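You operate a simulated robot arm through the tools that you are given. There is no shell and no other tool. Be economical: measure what you need, move in short steps, check, and stop when the job is done.

You run a simulated two-armed robot. Do the job below in one go: nothing can be reset, and whatever is moved stays where it is left.

## Task
Put the terminal block labelled "1" from the mixing bench under the taps on the white sachet there and the terminal block marked "3" on top of the fuse carton there. Put one of the brown cartons from the left end of the steel bench on the green mat. Take the loose castor with the cream wheel and put it on top of the junction box on the left end of the steel bench. Open the louvred cabinet door, fetch the contact block that says "NO" from the top of the drawer unit and set it on the shelf in the louvred cabinet and shut the door again. Press the red tab three times. Do these in any order. Set down upright: loose castor with the cream wheel.

The check looks at the end state, three seconds after you hand in, the way a careful person would. Anything else that was tipped, shoved, dropped, spilled or broken makes it a failure.

## Robot
Two 7-joint arms with two-finger parallel grippers on one trunk, on a base that drives. Base frame: it is fixed to the floor where the robot stands at the start and does not move with it; the origin is under the middle of the robot, x ahead of it, y to its left, z up; the surface under the hand at the start is at about z = 880. Lengths are in mm, angles in degrees, forces in N, time in s.
The left shoulder is at the start at [50, 165, 1180], the right one opposite. With the tool pointing down near the work surface each hand reaches from about 240 to 700 mm from the robot's upright axis, wherever it stands, measured 20 degrees to its own side. Places, roughly: brown carton [500, -5000, 750]; contact block [-6000, -11750, 500]; fuse carton [500, -500, 1000]; green mat [500, -2000, 800]; junction box [-250, -4750, 750]; loose castor with the cream wheel (7x6x8 cm) [400, -4900, 400]; louvred cabinet door [-3500, -11600, 400]; red tab [-7900, -4400, 900]; sachet [500, 250, 1000]; shelf in the louvred cabinet [-3500, -11800, 400]; terminal block [500, -250, 1000]. Payload 3.91 kg a hand.
The TCP of each hand is the grasp point between the finger pads, 30 mm short of the fingertips. In the tool frame z runs along the fingers and y along their closing line. Largest opening 110 mm; finger width 20, thickness 10; the body of the gripper, 48 by 112 mm, starts 55 mm behind the TCP.
Orientation is that of the tool frame in the base frame, as [roll, pitch, yaw] about the fixed x, y, z axes, in that order (R = Rz(yaw) Ry(pitch) Rx(roll)). With the fingers straight down and closing along the base's y, the tool's x points along the base's -x, its y along +y and its z along -z.

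## Interface
- The arms move only by the tool send_rows. It takes "left_increments", "right_increments" or both (then of equal length, played together; a hand with none holds still); each is a list of rows, each an object (a shift or turn left out is 0, a gripper value left out holds the last) with "translation": the shift along the tool's x, y, z in mm, a list of three; "rot": the turn, a rotation vector about the tool's x, y, z in degrees, a list of three. In form: [{"translation": [x, y, z], "rot": [rx, ry, rz]}, ...]. A call has 1 to 20 rows; each row shifts and turns the commanded pose from where the row before left it, along the tool's axes as they then stand. "left_hand" and "right_hand" are, for a hand that has rows, the finger opening in mm, from 0 to 110, set as the call begins (left out, the last holds). Each row takes 0.2 s and may step no farther than 50 mm and 8.6 degrees from the row before; otherwise, or with a gripper value out of range, the whole call is refused. Where a pose cannot be reached the arm comes as near as it can. A force on the tool above 40 N (or 10 N above the force at the start of the call, whichever is more), or a blocked arm, ends the call early, and 0.2 s more pass. Each finger travels about 45 mm/s and halts on what it meets, pressing with about 21 N; the grip force reading is that of the motor and also rises with nothing between the fingers. The clock runs only during rows and for 0.2 s after the last one: add rows that do not move to give the fingers time. It gives the time, the measured TCP pose, the force on the tool (base axes), the opening and the grip force at its end, in the units of the frame above (readings bear some noise), with the torque about the TCP (base axes, N m) and any sound that the robot's microphone picked up, and new pictures: "pictures" is both (left out), scene, wrist or none (wrist: the cameras of the hands that moved).
- Cameras (640 x 400 px; columns grow to the right, rows downward): "scene" is now at [118.7, -18.5, 1359.8]; the picture's right is [-0.19, -0.98, 0.00], its down [-0.47, 0.09, -0.88] and it looks along [0.86, -0.17, -0.48] (base axes); focal length 243 px, centre (320, 200). "left" rides on the left gripper at [72, -17, -103] in its tool frame; the picture's right is [0.23, 0.97, 0.00], its down [-0.76, 0.18, -0.62] and it looks along [-0.61, 0.14, 0.78] (tool axes); focal length 222 px, centre (320, 200). "right" rides on the right gripper at [72, 17, -103] in its tool frame; the picture's right is [-0.23, 0.97, 0.00], its down [-0.76, -0.18, -0.62] and it looks along [-0.61, -0.14, 0.78] (tool axes); focal length 222 px, centre (320, 200). There is no depth. A picture from a camera that has moved, and an enlarged one, comes with that camera's place and axes in the base frame and with its lens.
- move_column(by): slides the trunk up (or, below 0, down) by that many mm; the arms and the scene camera ride with it, the base frame stays. It gives what a move gives, with no picture.
- drive_base(legs): drives the robot by 1 to 6 legs, each [ahead, left, turn to the left] in mm, mm and degrees, along the robot's own axes; the way and the turn of a leg run together, so that a leg with both is an arc; at most 1500 mm and 180 degrees a leg. The arms and the cameras ride along, it lands a little off, and it stops where it bumps. It gives what a move gives, and a new picture of the scene camera.
- turn_head(pan, tilt): turns the head with the scene camera to pan (to the left, within 80 degrees either way) and tilt (down, from -29 to 69), counted from straight ahead of the robot. It gives what a move gives, and a new picture of the scene camera.
- zoom(camera, box): a new picture of the part [left, top, right, bottom] of that camera's present view, enlarged. It takes no simulated time.
- job_done(): hands the job in; it is judged then, once.

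Go step by step. Nothing tells you exact positions but the pictures and the camera data: compare them with the known pose of the tool, close in by small moves and look again before you grip or let go. The budget is 196 turns and 260 pictures, counting those below and the enlarged ones. Unless the task says otherwise, let go and move clear before handing in, and close with one line.

The tools are called after "Call:" by a JSON object that holds its "name" and its "arguments". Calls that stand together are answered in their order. send_rows: Moves the arms, as the interface text tells. Its arguments: {"type":"object","properties":{"left_increments":{"type":"array","items":{"type":"object","properties":{"translation":{"type":"array","items":{"type":"number"}},"rot":{"type":"array","items":{"type":"number"}}}}},"left_hand":{"type":"number"},"right_increments":{"type":"array","items":{"type":"object","properties":{"translation":{"type":"array","items":{"type":"number"}},"rot":{"type":"array","items":{"type":"number"}}}}},"right_hand":{"type":"number"},"pictures":{"type":"string","enum":["both","scene","wrist","none"]}},"required":[]} The other tools are called the same way: move_column (by) slides the trunk up or down; drive_base (legs) drives the base; turn_head (pan, tilt) turns the head that bears the scene camera; zoom (camera, box) takes an enlarged picture of a part of a camera's view; job_done () hands the job in.

At the start:

```text
time_s: 0.0
left_eef_pos: [416.6, -17.4, 1208.2]
left_tcp_rot: [180.0, 0.0, -180.0]
left_contact_force: [-0.1, -0.9, -0.2]
left_torque: [-0.01, 0.02, -0.01]
left_gripper_width: 110.0
left_gripper_force: 0.0
right_eef_pos: [368.6, -398.6, 1178.3]
right_tcp_rot: [180.0, 0.0, -180.0]
right_contact_force: [0.1, -0.4, 0.5]
right_torque: [-0.01, 0.0, 0.02]
right_gripper_width: 109.6
right_gripper_force: 0.1
trunk travel left (down, up): [-400.0, 103.0]
robot x, y, heading: [3.9, -0.0, -0.1]
head pan, tilt: [-11.1, 28.9]
```

scene: 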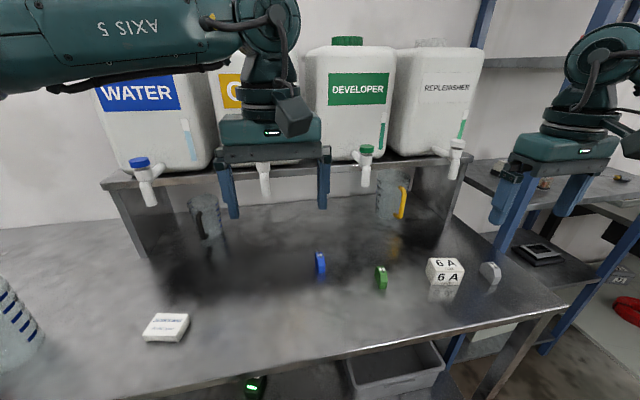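
right: 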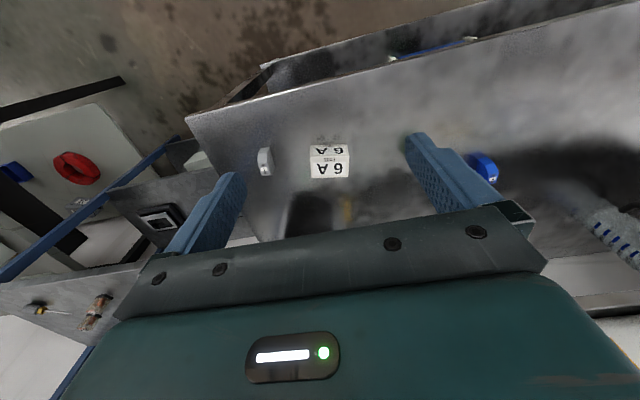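
left: 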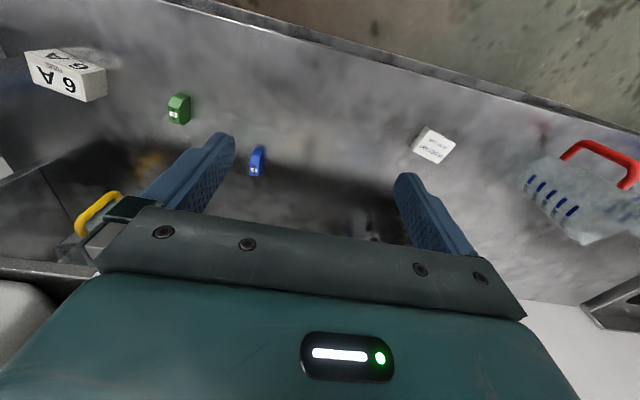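

I see the mixing bench with a blue, a green and a grey terminal block, the fuse carton (6 A) and a white sachet. I'll zoom in to read the labels.

Call:
{"name": "zoom", "arguments": {"camera": "left", "box": [150, 80, 290, 190]}}

Call:
{"name": "zoom", "arguments": {"camera": "right", "box": [240, 120, 380, 200]}}

Call:
{"name": "zoom", "arguments": {"camera": "scene", "box": [280, 220, 540, 320]}}

```text
3.64 times, centred on (220, 135) of left
camera zoom: at [342.9, -34.9, 1310.2], right [-0.23, 0.97, 0.0], down [0.76, 0.18, 0.62], along [0.61, 0.14, -0.78], focal length 808 px, centre (684, 436)
```

zoom: 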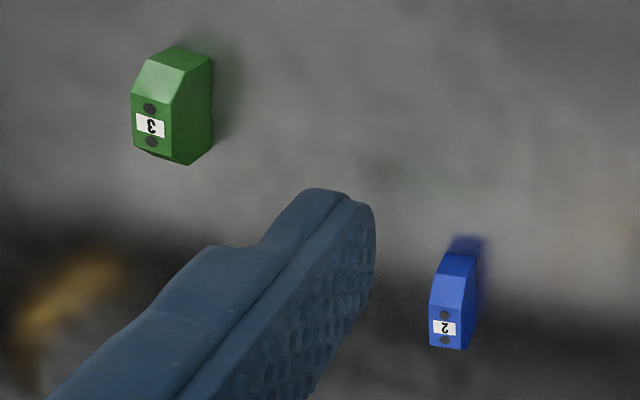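

```text
4.57 times, centred on (310, 160) of right
camera zoom: at [297.6, -382.4, 1280.7], right [0.23, 0.97, 0.0], down [0.76, -0.18, 0.62], along [0.61, -0.14, -0.78], focal length 1015 px, centre (366, 383)
```

zoom: 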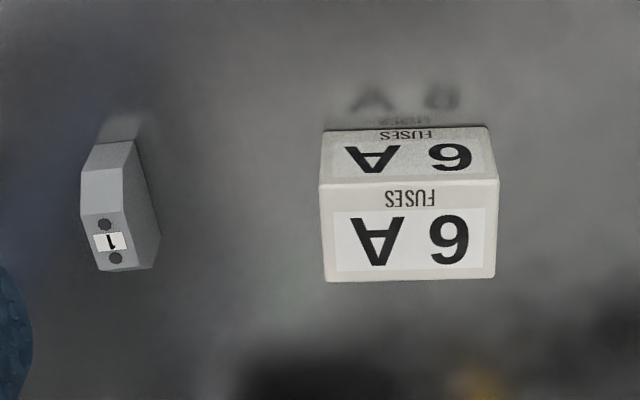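

```text
2.46 times, centred on (410, 270) of scene
camera zoom: at [118.7, -18.5, 1359.8], right [-0.19, -0.98, 0.0], down [-0.47, 0.09, -0.88], along [0.86, -0.17, -0.48], focal length 598 px, centre (98, 28)
```

zoom: 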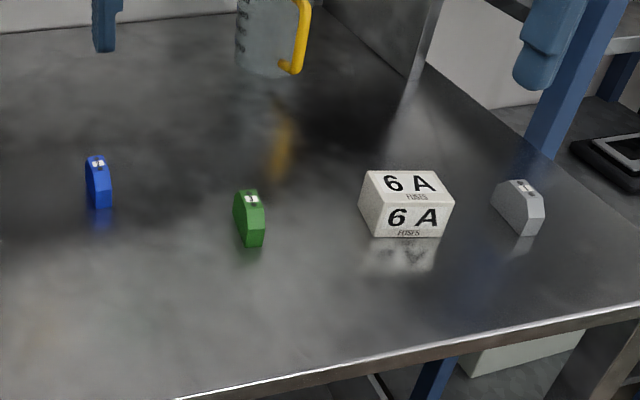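

The grey block is "1" (around [475,-545]), the green one "3" (around [500,-265]), and the sachet is around [486,228]. I shift the base right so the right hand reaches the grey block well.

Call:
{"name": "drive_base", "arguments": {"legs": [[0, -250, 0]]}}

```text
time_s: 2.8
left_eef_pos: [416.6, -270.4, 1207.6]
left_tcp_rot: [-179.9, 0.0, 179.9]
left_contact_force: [0.5, -0.3, -0.4]
left_torque: [0.06, -0.01, 0.03]
left_gripper_width: 110.2
left_gripper_force: 0.2
right_eef_pos: [369.0, -650.5, 1178.6]
right_tcp_rot: [179.8, 0.1, 179.9]
right_contact_force: [-0.1, -0.4, 1.4]
right_torque: [0.0, -0.04, -0.02]
right_gripper_width: 109.8
right_gripper_force: 0.0
trunk travel left (down, up): [-400.0, 103.0]
robot x, y, heading: [3.4, -253.8, -0.1]
head pan, tilt: [-11.1, 28.9]
camera scene: at [118.5, -270.9, 1359.8], right [-0.19, -0.98, 0.0], down [-0.47, 0.09, -0.88], along [0.86, -0.17, -0.48], focal length 243 px, centre (320, 200)
```

scene: 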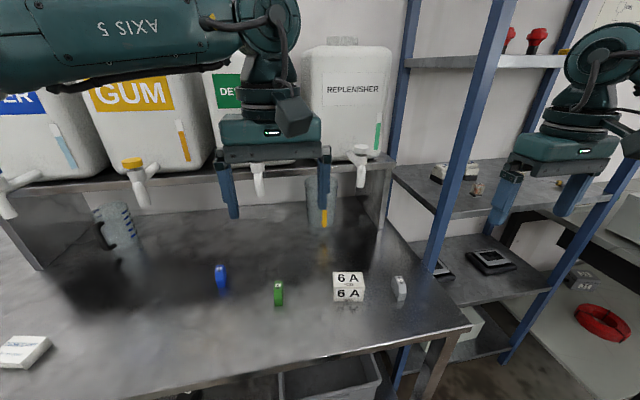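

Right hand goes over toward the grey block and the left hand toward the green one, both staying high, to look closer.

Call:
{"name": "send_rows", "arguments": {"right_increments": [{"translation": [-20, 37, 33]}, {"translation": [-20, 37, 33]}, {"translation": [-20, 37, 33]}, {"translation": [0, 0, 0]}], "left_increments": [{"translation": [-10, 0, 40]}, {"translation": [-10, 0, 40]}, {"translation": [-20, 0, 40]}, {"translation": [0, 0, 0]}]}}

```text
refused: row 1 steps farther than a row can; nothing moved
```

Call:
{"name": "send_rows", "arguments": {"right_increments": [{"translation": [-15, 28, 25]}, {"translation": [-15, 28, 25]}, {"translation": [-15, 28, 25]}, {"translation": [-15, 27, 25]}, {"translation": [0, 0, 0]}], "left_increments": [{"translation": [-10, 0, 30]}, {"translation": [-10, 0, 30]}, {"translation": [-10, 0, 30]}, {"translation": [-10, 0, 30]}, {"translation": [0, 0, 0]}]}}

```text
time_s: 4.0
left_eef_pos: [457.1, -269.8, 1088.2]
left_tcp_rot: [-180.0, 0.0, -180.0]
left_contact_force: [0.3, -0.2, 0.4]
left_torque: [0.02, -0.02, 0.04]
left_gripper_width: 110.2
left_gripper_force: 0.0
right_eef_pos: [425.2, -539.5, 1079.4]
right_tcp_rot: [179.9, 0.0, 179.9]
right_contact_force: [0.4, 0.6, -0.4]
right_torque: [-0.02, 0.0, 0.0]
right_gripper_width: 109.8
right_gripper_force: 0.0
trunk travel left (down, up): [-400.0, 103.0]
robot x, y, heading: [-2.3, -253.3, -0.0]
head pan, tilt: [-11.1, 28.9]
camera scene: at [118.0, -271.0, 1359.9], right [-0.19, -0.98, 0.0], down [-0.47, 0.09, -0.88], along [0.86, -0.17, -0.48], focal length 243 px, centre (320, 200)
camera right: at [354.0, -523.2, 1182.0], right [0.23, 0.97, 0.0], down [0.76, -0.18, 0.62], along [0.61, -0.14, -0.78], focal length 222 px, centre (320, 200)
camera left: at [383.5, -287.2, 1190.4], right [-0.23, 0.97, 0.0], down [0.76, 0.18, 0.62], along [0.61, 0.14, -0.78], focal length 222 px, centre (320, 200)
```

scene: 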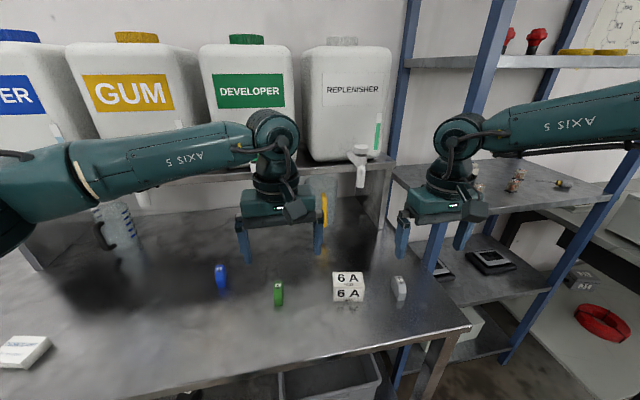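
right: 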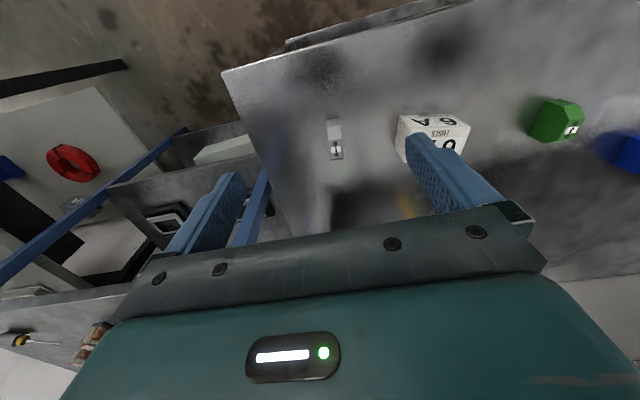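
left: 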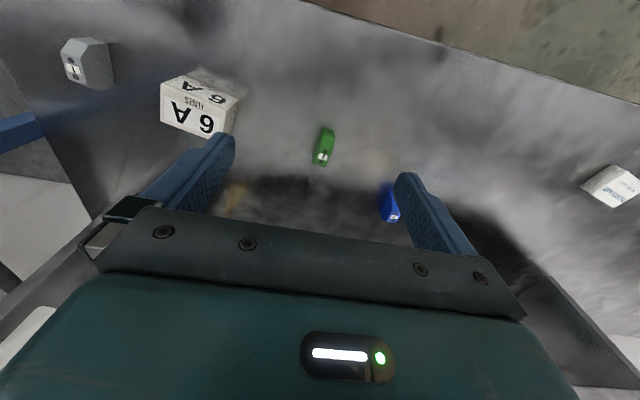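

Both hands look down at their blocks. I enlarge both for orientation and size.

Call:
{"name": "zoom", "arguments": {"camera": "right", "box": [300, 100, 380, 170]}}

Call:
{"name": "zoom", "arguments": {"camera": "left", "box": [280, 110, 360, 180]}}

```text
5.71 times, centred on (340, 135) of right
camera zoom: at [354.0, -523.2, 1182.0], right [0.23, 0.97, 0.0], down [0.76, -0.18, 0.62], along [0.61, -0.14, -0.78], focal length 1269 px, centre (206, 571)
```

zoom: 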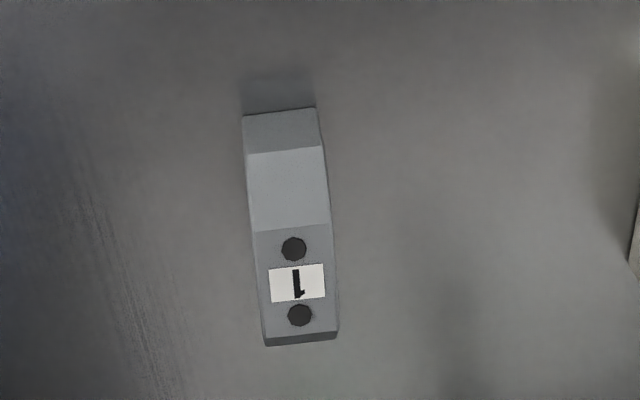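

```text
5.71 times, centred on (320, 145) of left
camera zoom: at [383.5, -287.2, 1190.4], right [-0.23, 0.97, 0.0], down [0.76, 0.18, 0.62], along [0.61, 0.14, -0.78], focal length 1269 px, centre (320, 514)
```

zoom: 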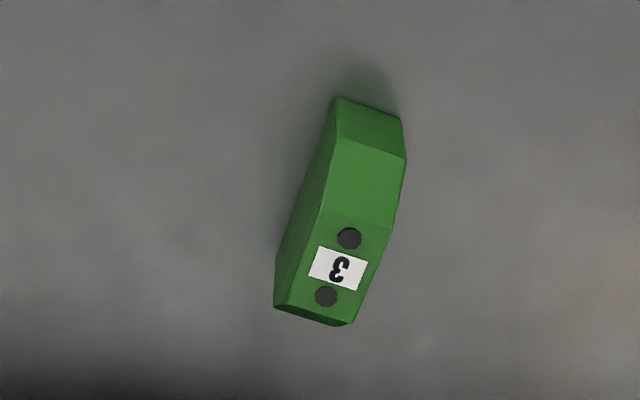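

Both blocks are about 17 mm thick, 42 long, 40 high, yawed about −7°; grey centre ≈[479,-531], green centre ≈[518,-252]. I move over both, turn to match and go down part way.

Call:
{"name": "send_rows", "arguments": {"right_increments": [{"translation": [-27, 4, 20]}, {"translation": [-27, 4, 20]}, {"translation": [0, 0, 30]}, {"translation": [0, 0, 30], "rot": [0, 0, 7]}, {"translation": [0, 0, 0]}], "left_increments": [{"translation": [-30, 9, 20]}, {"translation": [-31, 9, 20]}, {"translation": [0, 0, 34]}, {"translation": [0, 0, 34], "rot": [0, 0, 7]}, {"translation": [0, 0, 0]}], "right_hand": 60, "left_hand": 60, "pictures": "both"}}

```text
time_s: 5.2
left_eef_pos: [517.2, -251.4, 979.1]
left_tcp_rot: [179.9, 0.1, 172.8]
left_contact_force: [0.3, -0.6, 0.3]
left_torque: [-0.01, -0.01, -0.05]
left_gripper_width: 60.0
left_gripper_force: 0.1
right_eef_pos: [482.7, -532.0, 978.5]
right_tcp_rot: [-180.0, 0.0, 172.9]
right_contact_force: [0.2, -0.7, -0.1]
right_torque: [0.01, 0.02, 0.01]
right_gripper_width: 60.1
right_gripper_force: 0.0
trunk travel left (down, up): [-400.0, 103.0]
robot x, y, heading: [-2.4, -252.0, 0.0]
head pan, tilt: [-11.1, 28.9]
camera scene: at [118.2, -270.7, 1359.8], right [-0.19, -0.98, 0.0], down [-0.47, 0.09, -0.88], along [0.86, -0.17, -0.48], focal length 243 px, centre (320, 200)
camera right: at [414.1, -507.1, 1081.6], right [0.35, 0.94, 0.0], down [0.73, -0.27, 0.62], along [0.59, -0.21, -0.78], focal length 222 px, centre (320, 200)
camera left: at [442.3, -259.2, 1082.0], right [-0.11, 0.99, 0.0], down [0.78, 0.08, 0.62], along [0.62, 0.07, -0.78], focal length 222 px, centre (320, 200)
```

scene: 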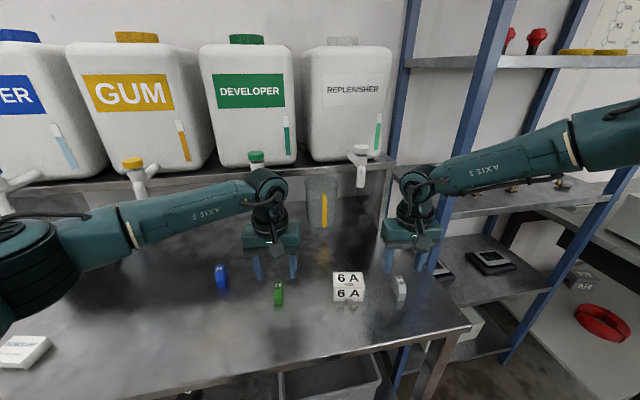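
right: 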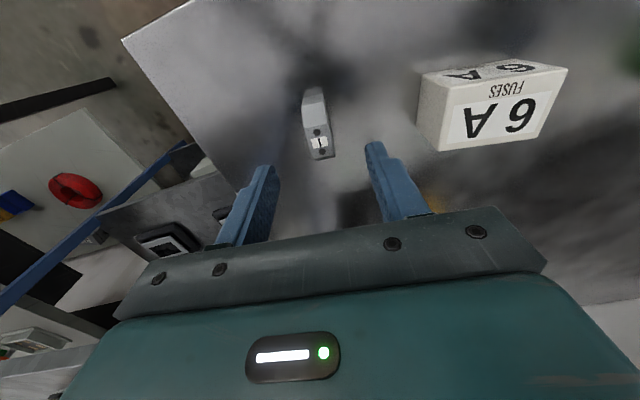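
left: 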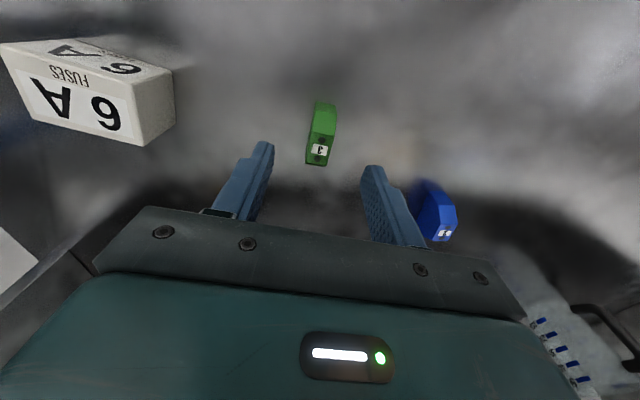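

Both are lined up to within 3 mm. I go down to grasp height with small corrections.

Call:
{"name": "send_rows", "arguments": {"right_increments": [{"translation": [4, 2.5, 20]}, {"translation": [0, 0, 22]}, {"translation": [0, 0, 20]}, {"translation": [0, 0, 0]}], "left_increments": [{"translation": [0, 2, 20]}, {"translation": [0, 0, 22]}, {"translation": [0, 0, 20]}, {"translation": [0, 0, 0]}], "pictures": "wrist"}}

```text
time_s: 6.2
left_eef_pos: [518.5, -249.7, 918.0]
left_tcp_rot: [-179.9, 0.0, 172.9]
left_contact_force: [0.6, 0.5, -0.1]
left_torque: [-0.01, -0.03, -0.05]
left_gripper_width: 59.9
left_gripper_force: 0.0
right_eef_pos: [478.9, -530.1, 915.9]
right_tcp_rot: [-180.0, 0.0, 172.9]
right_contact_force: [-0.3, -0.1, 0.4]
right_torque: [0.0, 0.0, 0.03]
right_gripper_width: 60.0
right_gripper_force: 0.1
trunk travel left (down, up): [-400.0, 103.0]
robot x, y, heading: [0.6, -252.0, -0.2]
head pan, tilt: [-11.1, 28.9]
camera right: at [409.7, -504.0, 1019.0], right [0.35, 0.94, 0.0], down [0.73, -0.27, 0.62], along [0.59, -0.22, -0.78], focal length 222 px, centre (320, 200)
camera left: at [443.7, -258.1, 1020.9], right [-0.11, 0.99, 0.0], down [0.78, 0.08, 0.62], along [0.62, 0.07, -0.78], focal length 222 px, centre (320, 200)
```

right: 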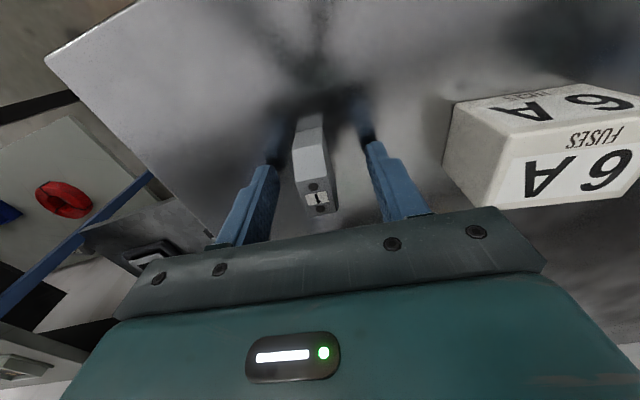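
left: 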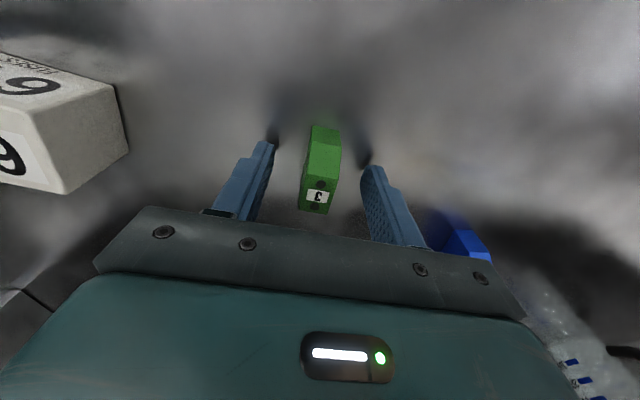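

The blocks sit between the fingers. I close both.

Call:
{"name": "send_rows", "arguments": {"right_increments": [{}, {}, {}, {}, {}], "left_increments": [{}, {}, {}, {}, {}], "right_hand": 0, "left_hand": 0, "pictures": "none"}}

Call:
{"name": "send_rows", "arguments": {"right_increments": [{"translation": [0, 0, -30]}, {"translation": [0, 0, -40]}, {"translation": [0, 0, -40]}, {"translation": [0, 0, -30]}, {}], "left_increments": [{"translation": [0, 0, -30]}, {"translation": [0, 0, -40]}, {"translation": [0, 0, -40]}, {"translation": [0, 0, -30]}, {}], "pictures": "both"}}

```text
time_s: 7.4
left_eef_pos: [518.7, -250.7, 918.2]
left_tcp_rot: [-180.0, 0.0, 173.0]
left_contact_force: [-0.9, 0.2, -0.6]
left_torque: [-0.03, 0.01, -0.05]
left_gripper_width: 17.0
left_gripper_force: 21.3
right_eef_pos: [478.4, -529.6, 917.6]
right_tcp_rot: [-179.9, 0.0, 172.9]
right_contact_force: [0.1, -0.6, -0.7]
right_torque: [0.01, 0.03, -0.03]
right_gripper_width: 17.3
right_gripper_force: 21.5
trunk travel left (down, up): [-400.0, 103.0]
robot x, y, heading: [-2.1, -250.9, 0.2]
head pan, tilt: [-11.1, 28.9]
```

```text
time_s: 8.6
left_eef_pos: [516.6, -253.6, 1059.4]
left_tcp_rot: [179.9, 0.0, 173.1]
left_contact_force: [0.4, 0.1, -0.9]
left_torque: [-0.01, -0.02, 0.02]
left_gripper_width: 0.1
left_gripper_force: 20.8
right_eef_pos: [478.4, -528.7, 1057.8]
right_tcp_rot: [-180.0, 0.0, 172.9]
right_contact_force: [0.4, -0.5, -1.2]
right_torque: [0.0, -0.01, 0.02]
right_gripper_width: 0.0
right_gripper_force: 20.2
trunk travel left (down, up): [-400.0, 103.0]
robot x, y, heading: [-2.7, -253.8, -0.1]
head pan, tilt: [-11.1, 28.9]
camera scene: at [118.8, -270.7, 1359.7], right [-0.19, -0.98, 0.0], down [-0.47, 0.09, -0.88], along [0.86, -0.17, -0.48], focal length 243 px, centre (320, 200)
camera right: at [409.6, -503.9, 1160.0], right [0.34, 0.94, 0.0], down [0.73, -0.27, 0.62], along [0.58, -0.21, -0.78], focal length 222 px, centre (320, 200)
camera left: at [442.3, -260.2, 1161.9], right [-0.11, 0.99, 0.0], down [0.78, 0.08, 0.62], along [0.62, 0.07, -0.78], focal length 222 px, centre (320, 200)
```

scene: 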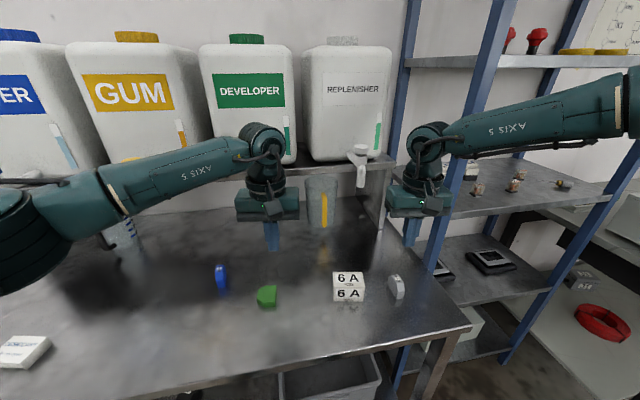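
right: 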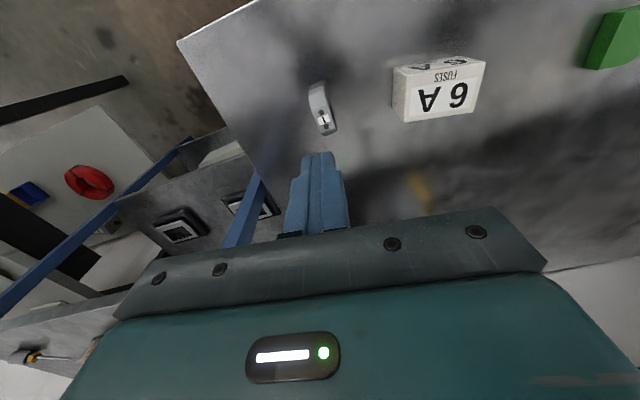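
left: 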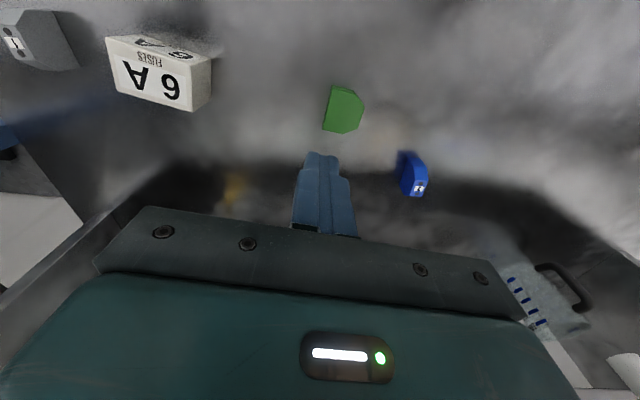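

Both slipped out: the grey block still stands, the green one has fallen on its side where it was. I look closer before retrying, more slowly.

Call:
{"name": "zoom", "arguments": {"camera": "right", "box": [280, 70, 360, 140]}}

Call:
{"name": "zoom", "arguments": {"camera": "left", "box": [290, 70, 400, 150]}}

```text
5.71 times, centred on (320, 105) of right
camera zoom: at [409.6, -503.9, 1160.0], right [0.34, 0.94, 0.0], down [0.73, -0.27, 0.62], along [0.58, -0.21, -0.78], focal length 1269 px, centre (320, 743)
```

zoom: 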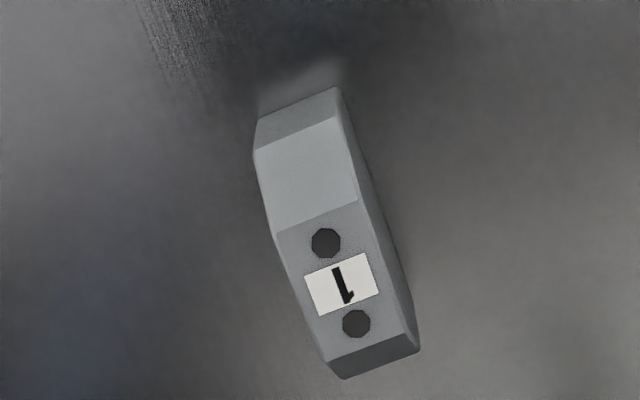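

```text
5.00 times, centred on (345, 110) of left
camera zoom: at [442.3, -260.2, 1161.9], right [-0.11, 0.99, 0.0], down [0.78, 0.08, 0.62], along [0.62, 0.07, -0.78], focal length 1111 px, centre (195, 650)
```

zoom: 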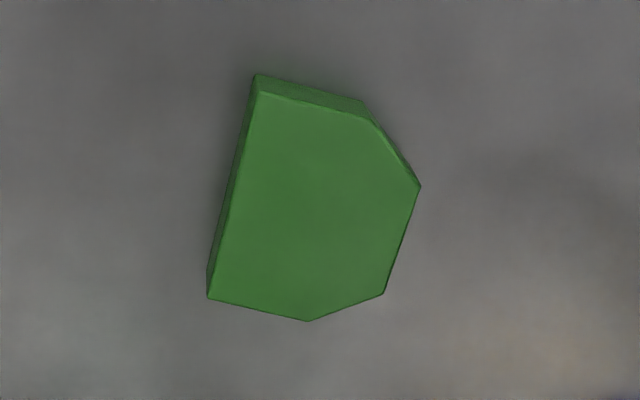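

Grey now stands at yaw ≈0, centred near [482,-527]. I retry with matched yaw, deeper and slower.

Call:
{"name": "send_rows", "arguments": {"right_increments": [{"translation": [-3, 2, 0], "rot": [0, 0, -7]}, {"translation": [0, 0, 40]}, {"translation": [0, 0, 40]}, {"translation": [0, 0, 20]}, {}, {}], "right_hand": 60, "pictures": "wrist"}}

```text
time_s: 10.0
left_eef_pos: [517.3, -252.5, 1060.4]
left_tcp_rot: [179.9, 0.0, 172.9]
left_contact_force: [1.0, -0.4, -1.3]
left_torque: [0.01, -0.03, 0.01]
left_gripper_width: 0.2
left_gripper_force: 21.0
right_eef_pos: [482.4, -526.8, 955.9]
right_tcp_rot: [180.0, -0.1, -180.0]
right_contact_force: [-0.5, 0.2, 0.4]
right_torque: [0.01, 0.02, 0.0]
right_gripper_width: 60.0
right_gripper_force: 0.0
trunk travel left (down, up): [-400.0, 103.0]
robot x, y, heading: [2.7, -252.1, -0.2]
head pan, tilt: [-11.1, 28.9]
camera right: at [410.7, -511.2, 1059.1], right [0.23, 0.97, 0.0], down [0.76, -0.18, 0.62], along [0.61, -0.14, -0.78], focal length 222 px, centre (320, 200)
```

right: 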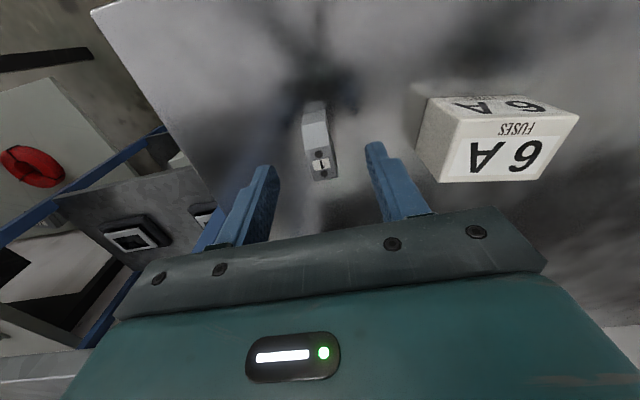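

Call:
{"name": "send_rows", "arguments": {"right_increments": [{"translation": [-3, 0, 20]}, {"translation": [0, 0, 15], "rot": [0, 0, 3]}, {"translation": [0, 0, 9]}, {}], "pictures": "none"}}

Call:
{"name": "send_rows", "arguments": {"right_increments": [{}, {}, {}, {}, {}, {}, {}, {"translation": [0, 0, -2]}, {"translation": [0, 0, -3]}, {"translation": [0, 0, -5]}, {"translation": [0, 0, -5]}, {"translation": [0, 0, -5]}, {"translation": [0, 0, -5]}, {}], "right_hand": 0, "pictures": "both"}}

```text
time_s: 11.0
left_eef_pos: [516.7, -252.7, 1059.0]
left_tcp_rot: [-180.0, 0.0, 173.0]
left_contact_force: [-0.2, -0.4, 0.9]
left_torque: [0.01, 0.0, -0.02]
left_gripper_width: 0.1
left_gripper_force: 20.9
right_eef_pos: [485.8, -526.9, 912.1]
right_tcp_rot: [179.9, 0.1, 176.9]
right_contact_force: [0.0, 0.0, 0.1]
right_torque: [0.01, 0.0, -0.03]
right_gripper_width: 60.0
right_gripper_force: 0.0
trunk travel left (down, up): [-400.0, 103.0]
robot x, y, heading: [1.3, -254.4, -0.1]
head pan, tilt: [-11.1, 28.9]
```

```text
time_s: 14.0
left_eef_pos: [517.5, -251.3, 1057.3]
left_tcp_rot: [-180.0, 0.0, 173.0]
left_contact_force: [0.0, 0.0, 0.1]
left_torque: [0.0, 0.02, 0.02]
left_gripper_width: 0.1
left_gripper_force: 21.9
right_eef_pos: [485.2, -528.1, 938.1]
right_tcp_rot: [179.9, 0.0, 177.0]
right_contact_force: [-0.5, -0.6, 0.2]
right_torque: [-0.04, 0.0, 0.02]
right_gripper_width: 17.6
right_gripper_force: 20.9
trunk travel left (down, up): [-400.0, 103.0]
robot x, y, heading: [-0.0, -252.1, -0.1]
head pan, tilt: [-11.1, 28.9]
camera scene: at [118.6, -270.7, 1359.8], right [-0.19, -0.98, 0.0], down [-0.47, 0.09, -0.88], along [0.86, -0.17, -0.48], focal length 243 px, centre (320, 200)
camera right: at [414.8, -507.4, 1040.3], right [0.28, 0.96, 0.0], down [0.75, -0.22, 0.62], along [0.6, -0.17, -0.78], focal length 222 px, centre (320, 200)
```

scene: 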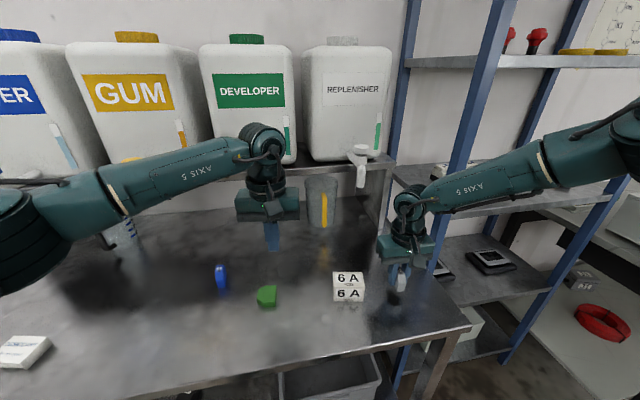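
right: 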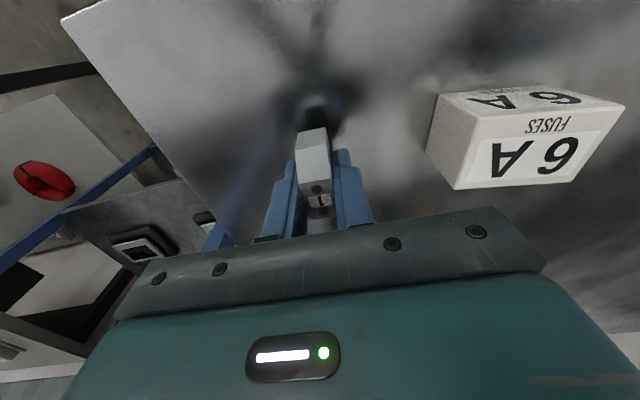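

The grey block is held and lifted. I raise it gently, and bring the left hand over the fallen green block (centre ≈[524,-222], lying flat).

Call:
{"name": "send_rows", "arguments": {"right_increments": [{"translation": [0, 0, -6]}, {"translation": [0, 0, -10]}, {"translation": [0, 0, -14]}, {"translation": [0, 0, -18]}, {"translation": [0, 0, -18]}, {"translation": [0, 0, -18]}, {"translation": [0, 0, -14]}, {"translation": [0, 0, -8]}, {}], "left_increments": [{"translation": [0, 10, 0]}, {"translation": [-3, 20, 0]}, {"translation": [0, 0, 20]}, {"translation": [0, 0, 20]}, {"translation": [0, 0, 20]}, {"translation": [0, 0, 10]}, {}, {}, {}], "left_hand": 80, "pictures": "wrist"}}

```text
time_s: 16.0
left_eef_pos: [524.3, -222.2, 986.3]
left_tcp_rot: [-180.0, 0.1, 172.9]
left_contact_force: [0.7, -0.4, 0.0]
left_torque: [0.01, -0.01, 0.04]
left_gripper_width: 80.0
left_gripper_force: 0.1
right_eef_pos: [486.1, -527.2, 1042.5]
right_tcp_rot: [179.9, 0.0, 177.1]
right_contact_force: [0.4, 0.4, -1.1]
right_torque: [0.01, -0.03, 0.01]
right_gripper_width: 17.6
right_gripper_force: 20.9
trunk travel left (down, up): [-400.0, 103.0]
robot x, y, heading: [-1.3, -254.3, 0.1]
head pan, tilt: [-11.1, 28.9]
camera right: at [415.2, -506.8, 1145.9], right [0.28, 0.96, 0.0], down [0.75, -0.22, 0.62], along [0.6, -0.17, -0.78], focal length 222 px, centre (320, 200)
camera left: at [449.1, -229.3, 1089.6], right [-0.11, 0.99, 0.0], down [0.78, 0.08, 0.62], along [0.62, 0.07, -0.78], focal length 222 px, centre (320, 200)
```

right: 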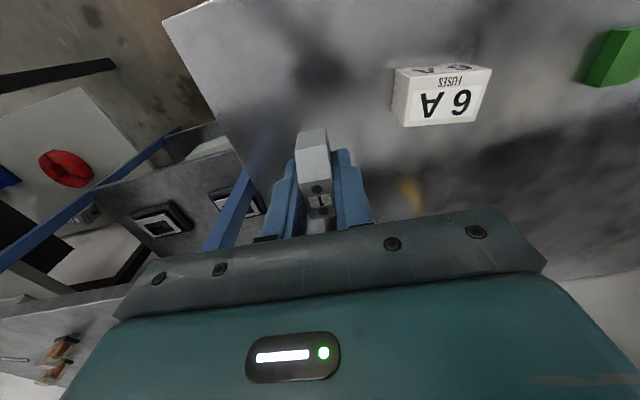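
left: 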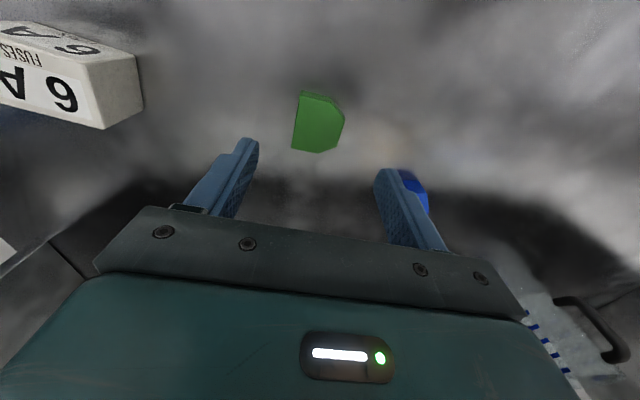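

Consistent: the green block is centred near [519,-223]. Left goes down and closes.

Call:
{"name": "send_rows", "arguments": {"left_increments": [{"translation": [4, -1, 25]}, {"translation": [0, 0, 25]}, {"translation": [0, 0, 16]}, {"translation": [0, 0, 8]}, {}], "pictures": "wrist"}}

Call:
{"name": "send_rows", "arguments": {"left_increments": [{}, {}, {}, {}, {}, {}, {}, {"translation": [0, 0, -2]}, {"translation": [0, 0, -3]}, {"translation": [0, 0, -5]}, {"translation": [0, 0, -5]}, {"translation": [0, 0, -5]}, {"translation": [0, 0, -5]}, {}], "left_hand": 0, "pictures": "wrist"}}

```text
time_s: 17.2
left_eef_pos: [519.2, -221.7, 913.2]
left_tcp_rot: [180.0, 0.0, 173.1]
left_contact_force: [0.3, 0.0, 0.4]
left_torque: [-0.03, 0.01, 0.0]
left_gripper_width: 79.7
left_gripper_force: 0.0
right_eef_pos: [485.9, -526.9, 1043.0]
right_tcp_rot: [180.0, 0.0, 176.9]
right_contact_force: [-0.7, 0.7, 0.0]
right_torque: [-0.02, 0.03, -0.03]
right_gripper_width: 17.6
right_gripper_force: 21.2
trunk travel left (down, up): [-400.0, 103.0]
robot x, y, heading: [-0.5, -250.9, -0.1]
head pan, tilt: [-11.1, 28.9]
camera left: at [445.2, -229.2, 1015.8], right [-0.11, 0.99, 0.0], down [0.78, 0.08, 0.62], along [0.62, 0.07, -0.78], focal length 222 px, centre (320, 200)
```

left: 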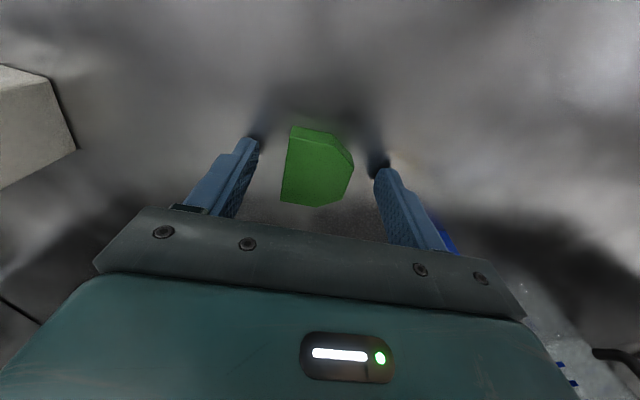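

```text
time_s: 20.2
left_eef_pos: [521.3, -221.0, 937.3]
left_tcp_rot: [-180.0, 0.0, 173.1]
left_contact_force: [0.1, 0.0, -0.3]
left_torque: [0.02, 0.01, -0.04]
left_gripper_width: 41.0
left_gripper_force: 21.1
right_eef_pos: [485.8, -526.8, 1044.0]
right_tcp_rot: [-179.9, 0.0, 176.9]
right_contact_force: [0.0, -0.6, -0.3]
right_torque: [-0.01, 0.01, -0.01]
right_gripper_width: 17.1
right_gripper_force: 20.9
trunk travel left (down, up): [-400.0, 103.0]
robot x, y, heading: [-0.0, -253.6, -0.4]
head pan, tilt: [-11.1, 28.9]
camera left: at [445.7, -228.8, 1041.2], right [-0.11, 0.99, 0.0], down [0.78, 0.08, 0.62], along [0.62, 0.07, -0.78], focal length 222 px, centre (320, 200)
```

left: 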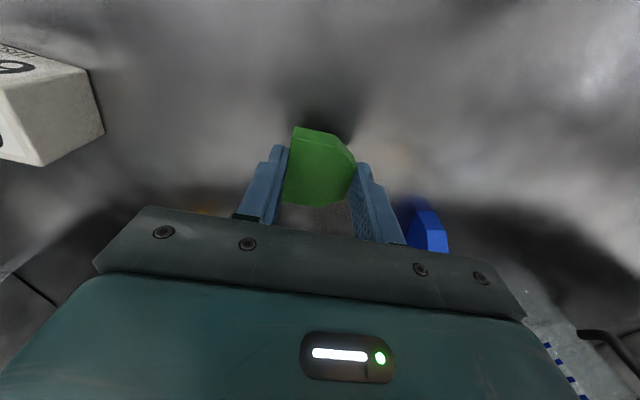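

Green is held. I lift it slowly, and enlarge the right camera's view of the carton to locate its top.

Call:
{"name": "send_rows", "arguments": {"left_increments": [{"translation": [0, 0, -6]}, {"translation": [0, 0, -10]}, {"translation": [0, 0, -14]}, {"translation": [0, 0, -18]}, {"translation": [0, 0, -18]}, {"translation": [0, 0, -18]}, {"translation": [0, 0, -14]}, {"translation": [0, 0, -8]}, {}], "pictures": "wrist"}}

Call:
{"name": "zoom", "arguments": {"camera": "right", "box": [380, 50, 510, 140]}}

```text
time_s: 22.2
left_eef_pos: [520.3, -221.4, 1045.5]
left_tcp_rot: [-179.9, 0.0, 173.1]
left_contact_force: [0.4, -0.1, -0.5]
left_torque: [0.02, 0.01, 0.01]
left_gripper_width: 41.2
left_gripper_force: 21.0
right_eef_pos: [485.4, -527.4, 1043.2]
right_tcp_rot: [-180.0, 0.0, 177.0]
right_contact_force: [-0.1, -0.2, 0.4]
right_torque: [-0.02, 0.01, 0.0]
right_gripper_width: 17.3
right_gripper_force: 21.6
trunk travel left (down, up): [-400.0, 103.0]
robot x, y, heading: [0.6, -255.6, -0.2]
head pan, tilt: [-11.1, 28.9]
camera left: at [445.1, -229.0, 1147.5], right [-0.11, 0.99, 0.0], down [0.78, 0.08, 0.62], along [0.62, 0.07, -0.78], focal length 222 px, centre (320, 200)
```

left: 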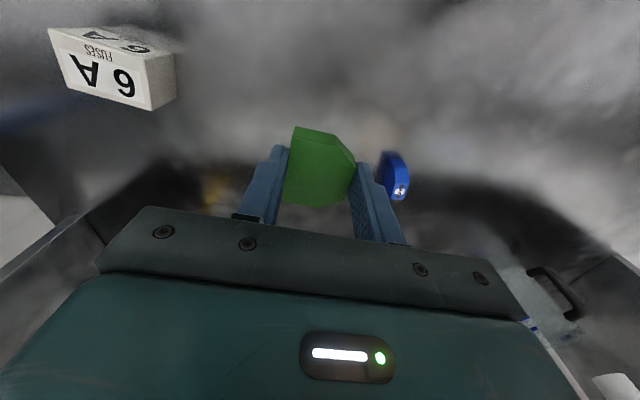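

```text
4.44 times, centred on (445, 95) of right
camera zoom: at [415.2, -506.8, 1145.7], right [0.28, 0.96, 0.0], down [0.75, -0.22, 0.62], along [0.6, -0.17, -0.78], focal length 987 px, centre (-236, 667)
```

zoom: 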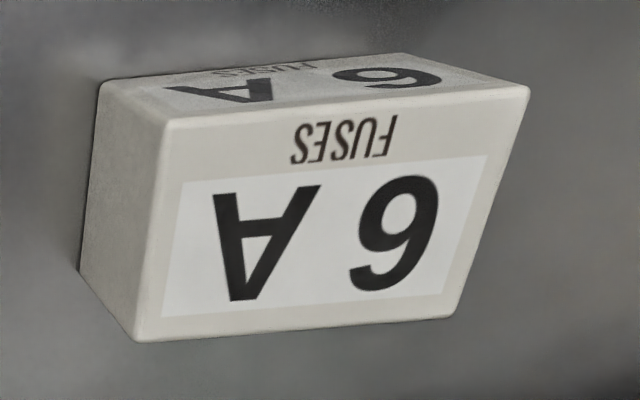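

Carton top is about [501,-411], z≈930, yaw ≈−11°. Right hand backs off with the grey block while the left hand brings the green one over the carton.

Call:
{"name": "send_rows", "arguments": {"right_increments": [{"translation": [10, 0, 0]}, {"translation": [20, 0, 0]}, {"translation": [20, 0, 0]}, {"translation": [20, 0, 0]}, {"translation": [10, 0, 0]}, {}, {}, {}, {}, {}, {}, {}], "left_increments": [{"translation": [0, -8, 0]}, {"translation": [0, -15, 0]}, {"translation": [0, -20, 0]}, {"translation": [0, -20, 0]}, {"translation": [0, -20, 0]}, {"translation": [0, -20, 0]}, {"translation": [0, -20, 0]}, {"translation": [-2, -20, 0]}, {"translation": [-2, -20, 0]}, {"translation": [0, -18, 0]}, {"translation": [0, -10, 0], "rot": [0, 0, 4]}, {}]}}

```text
time_s: 24.8
left_eef_pos: [503.5, -406.3, 1044.0]
left_tcp_rot: [-179.9, 0.0, 169.0]
left_contact_force: [0.2, 0.4, 0.8]
left_torque: [0.0, 0.0, 0.01]
left_gripper_width: 41.0
left_gripper_force: 20.5
left hand out of reach, approached as far as the arm can: row 11
right_eef_pos: [406.1, -522.2, 1042.6]
right_tcp_rot: [-180.0, 0.1, 177.1]
right_contact_force: [-0.5, 0.3, -0.3]
right_torque: [0.0, -0.02, 0.04]
right_gripper_width: 17.1
right_gripper_force: 21.1
trunk travel left (down, up): [-400.0, 103.0]
robot x, y, heading: [-0.1, -255.8, -0.1]
head pan, tilt: [-11.1, 28.9]
camera scene: at [118.6, -270.7, 1359.8], right [-0.19, -0.98, 0.0], down [-0.47, 0.09, -0.88], along [0.86, -0.17, -0.48], focal length 243 px, centre (320, 200)
camera right: at [335.1, -502.9, 1145.6], right [0.28, 0.96, 0.0], down [0.75, -0.22, 0.62], along [0.6, -0.17, -0.78], focal length 222 px, centre (320, 200)
camera left: at [428.0, -409.0, 1147.0], right [-0.04, 1.0, 0.0], down [0.78, 0.03, 0.62], along [0.62, 0.02, -0.78], focal length 222 px, centre (320, 200)
```

scene: 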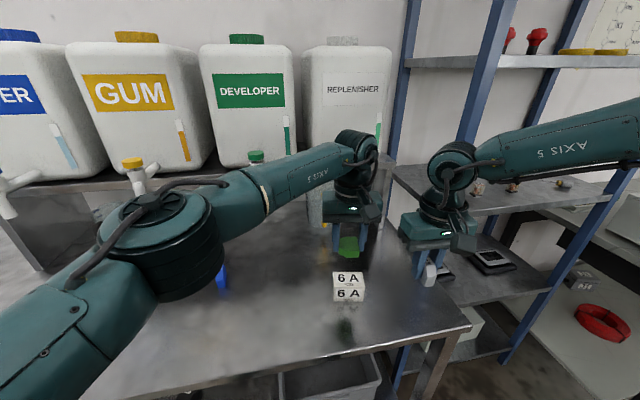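
right: 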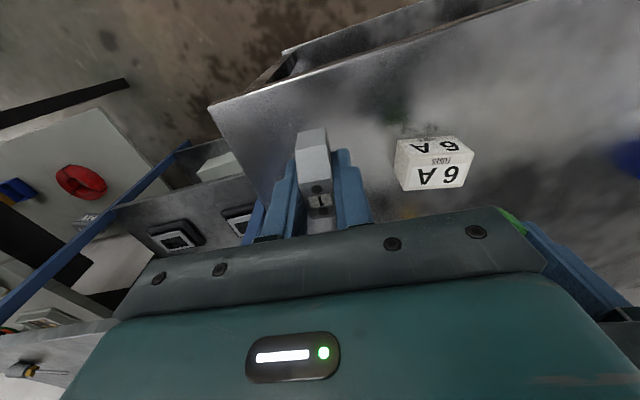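
left: 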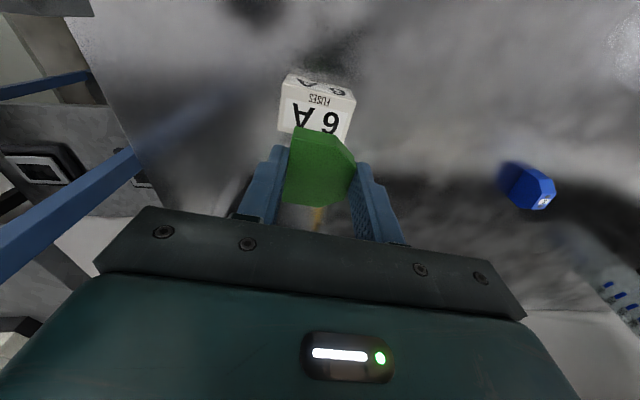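

The left hand is within 5 mm of the target but at its reach limit. I shift the base 50 mm right for margin.

Call:
{"name": "drive_base", "arguments": {"legs": [[0, -50, 0]]}}

```text
time_s: 25.9
left_eef_pos: [503.3, -455.4, 1043.2]
left_tcp_rot: [180.0, 0.1, 169.0]
left_contact_force: [-0.6, 0.2, -0.2]
left_torque: [0.01, -0.03, -0.01]
left_gripper_width: 41.0
left_gripper_force: 21.3
right_eef_pos: [406.7, -571.1, 1043.4]
right_tcp_rot: [179.9, 0.0, 177.0]
right_contact_force: [-0.2, 0.4, -0.8]
right_torque: [0.01, 0.0, -0.01]
right_gripper_width: 17.2
right_gripper_force: 20.5
trunk travel left (down, up): [-400.0, 103.0]
robot x, y, heading: [-0.3, -303.5, -0.1]
head pan, tilt: [-11.1, 28.9]
camera scene: at [118.6, -320.8, 1359.8], right [-0.19, -0.98, 0.0], down [-0.47, 0.09, -0.88], along [0.86, -0.17, -0.48], focal length 243 px, centre (320, 200)
```

scene: 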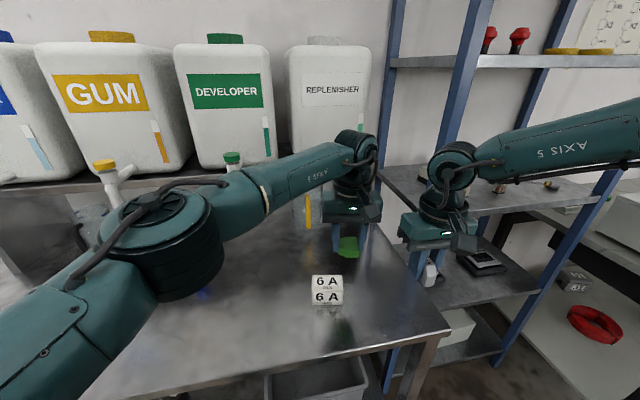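

Call:
{"name": "send_rows", "arguments": {"left_increments": [{"translation": [2, 8, 0]}, {"translation": [3, 14, 0]}, {"translation": [3, 14, 0]}, {"translation": [2.6, 8, 10]}, {"translation": [0, 0, 20]}, {"translation": [0, 0, 20]}, {"translation": [0, 0, 10]}, {}, {}]}}

Call:
{"name": "zoom", "arguments": {"camera": "scene", "box": [270, 210, 390, 320]}}

```text
time_s: 27.9
left_eef_pos: [502.1, -410.2, 983.5]
left_tcp_rot: [-179.9, 0.2, 169.0]
left_contact_force: [0.2, -0.1, 0.1]
left_torque: [0.01, 0.03, 0.02]
left_gripper_width: 40.7
left_gripper_force: 21.2
right_eef_pos: [407.2, -571.9, 1043.1]
right_tcp_rot: [180.0, -0.1, 176.9]
right_contact_force: [-0.4, 0.8, -0.2]
right_torque: [-0.01, 0.0, -0.01]
right_gripper_width: 17.4
right_gripper_force: 21.0
trunk travel left (down, up): [-400.0, 103.0]
robot x, y, heading: [-2.5, -302.7, 0.0]
head pan, tilt: [-11.1, 28.9]
camera scene: at [118.6, -320.2, 1359.8], right [-0.19, -0.98, 0.0], down [-0.47, 0.09, -0.88], along [0.86, -0.17, -0.48], focal length 243 px, centre (320, 200)
camera left: at [426.7, -413.6, 1086.4], right [-0.04, 1.0, 0.0], down [0.78, 0.03, 0.62], along [0.62, 0.02, -0.78], focal length 222 px, centre (320, 200)
```

scene: 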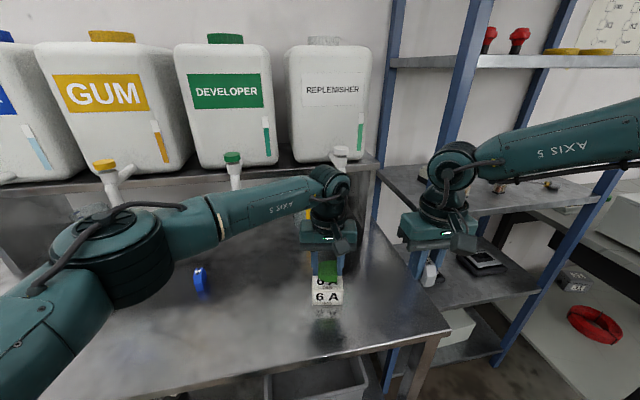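
left: 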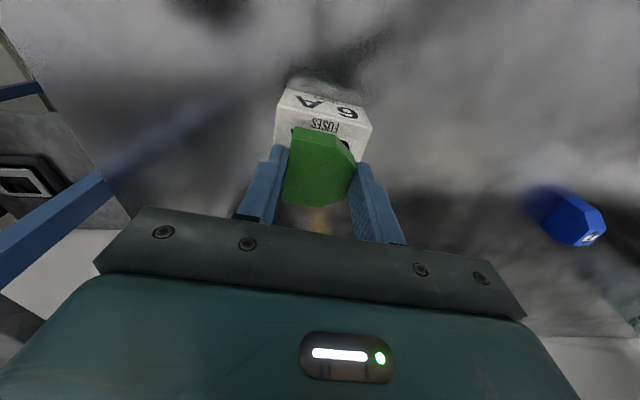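

```text
3.64 times, centred on (330, 265) of scene
camera zoom: at [118.6, -320.2, 1359.8], right [-0.19, -0.98, 0.0], down [-0.47, 0.09, -0.88], along [0.86, -0.17, -0.48], focal length 884 px, centre (284, -36)
```

zoom: 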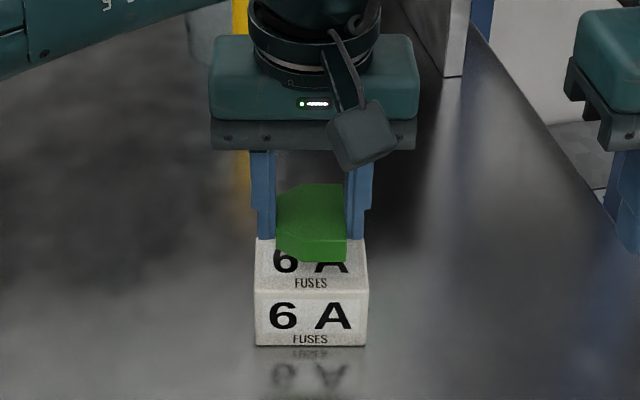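

Well centred. I nudge 4 mm nearer and lower onto the carton gently.

Call:
{"name": "send_rows", "arguments": {"left_increments": [{"translation": [4, 0, 5]}, {"translation": [0, 0, 6]}, {"translation": [0, 0, 4]}, {"translation": [0, 0, 3]}, {"translation": [0, 0, 2]}, {}], "pictures": "none"}}

Call:
{"name": "zoom", "arguments": {"camera": "scene", "box": [290, 240, 370, 310]}}

```text
time_s: 29.3
left_eef_pos: [496.9, -409.8, 962.8]
left_tcp_rot: [180.0, 0.0, 169.0]
left_contact_force: [-0.1, 0.0, 0.3]
left_torque: [-0.02, -0.01, -0.01]
left_gripper_width: 41.0
left_gripper_force: 21.3
right_eef_pos: [405.7, -572.7, 1042.5]
right_tcp_rot: [-180.0, 0.0, 176.9]
right_contact_force: [-0.2, -0.2, 0.0]
right_torque: [0.0, -0.03, 0.02]
right_gripper_width: 17.0
right_gripper_force: 21.0
trunk travel left (down, up): [-400.0, 103.0]
robot x, y, heading: [-0.3, -302.2, -0.1]
head pan, tilt: [-11.1, 28.9]
```

```text
5.71 times, centred on (330, 275) of scene
camera zoom: at [118.5, -320.3, 1359.8], right [-0.19, -0.98, 0.0], down [-0.47, 0.09, -0.88], along [0.86, -0.17, -0.48], focal length 1388 px, centre (263, -229)
```

zoom: 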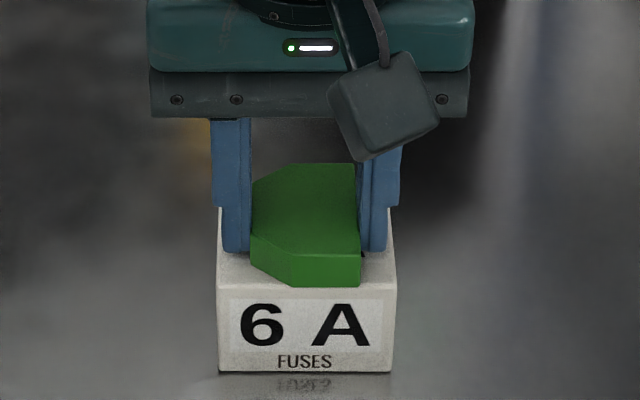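

Call:
{"name": "send_rows", "arguments": {"left_increments": [{"translation": [-2, 0, 1]}, {"translation": [0, 0, 1]}, {"translation": [0, 0, 1]}, {}], "pictures": "none"}}

```text
time_s: 30.3
left_eef_pos: [499.4, -408.9, 963.1]
left_tcp_rot: [-180.0, 0.2, 169.0]
left_contact_force: [1.7, 1.8, 15.2]
left_torque: [0.1, -0.02, -0.01]
left_gripper_width: 41.0
left_gripper_force: 20.8
right_eef_pos: [405.6, -571.9, 1043.7]
right_tcp_rot: [179.9, 0.2, 176.9]
right_contact_force: [-0.1, -0.8, -0.2]
right_torque: [-0.03, 0.01, -0.01]
right_gripper_width: 17.4
right_gripper_force: 20.7
trunk travel left (down, up): [-400.0, 103.0]
robot x, y, heading: [2.9, -299.7, 0.1]
head pan, tilt: [-11.1, 28.9]
```

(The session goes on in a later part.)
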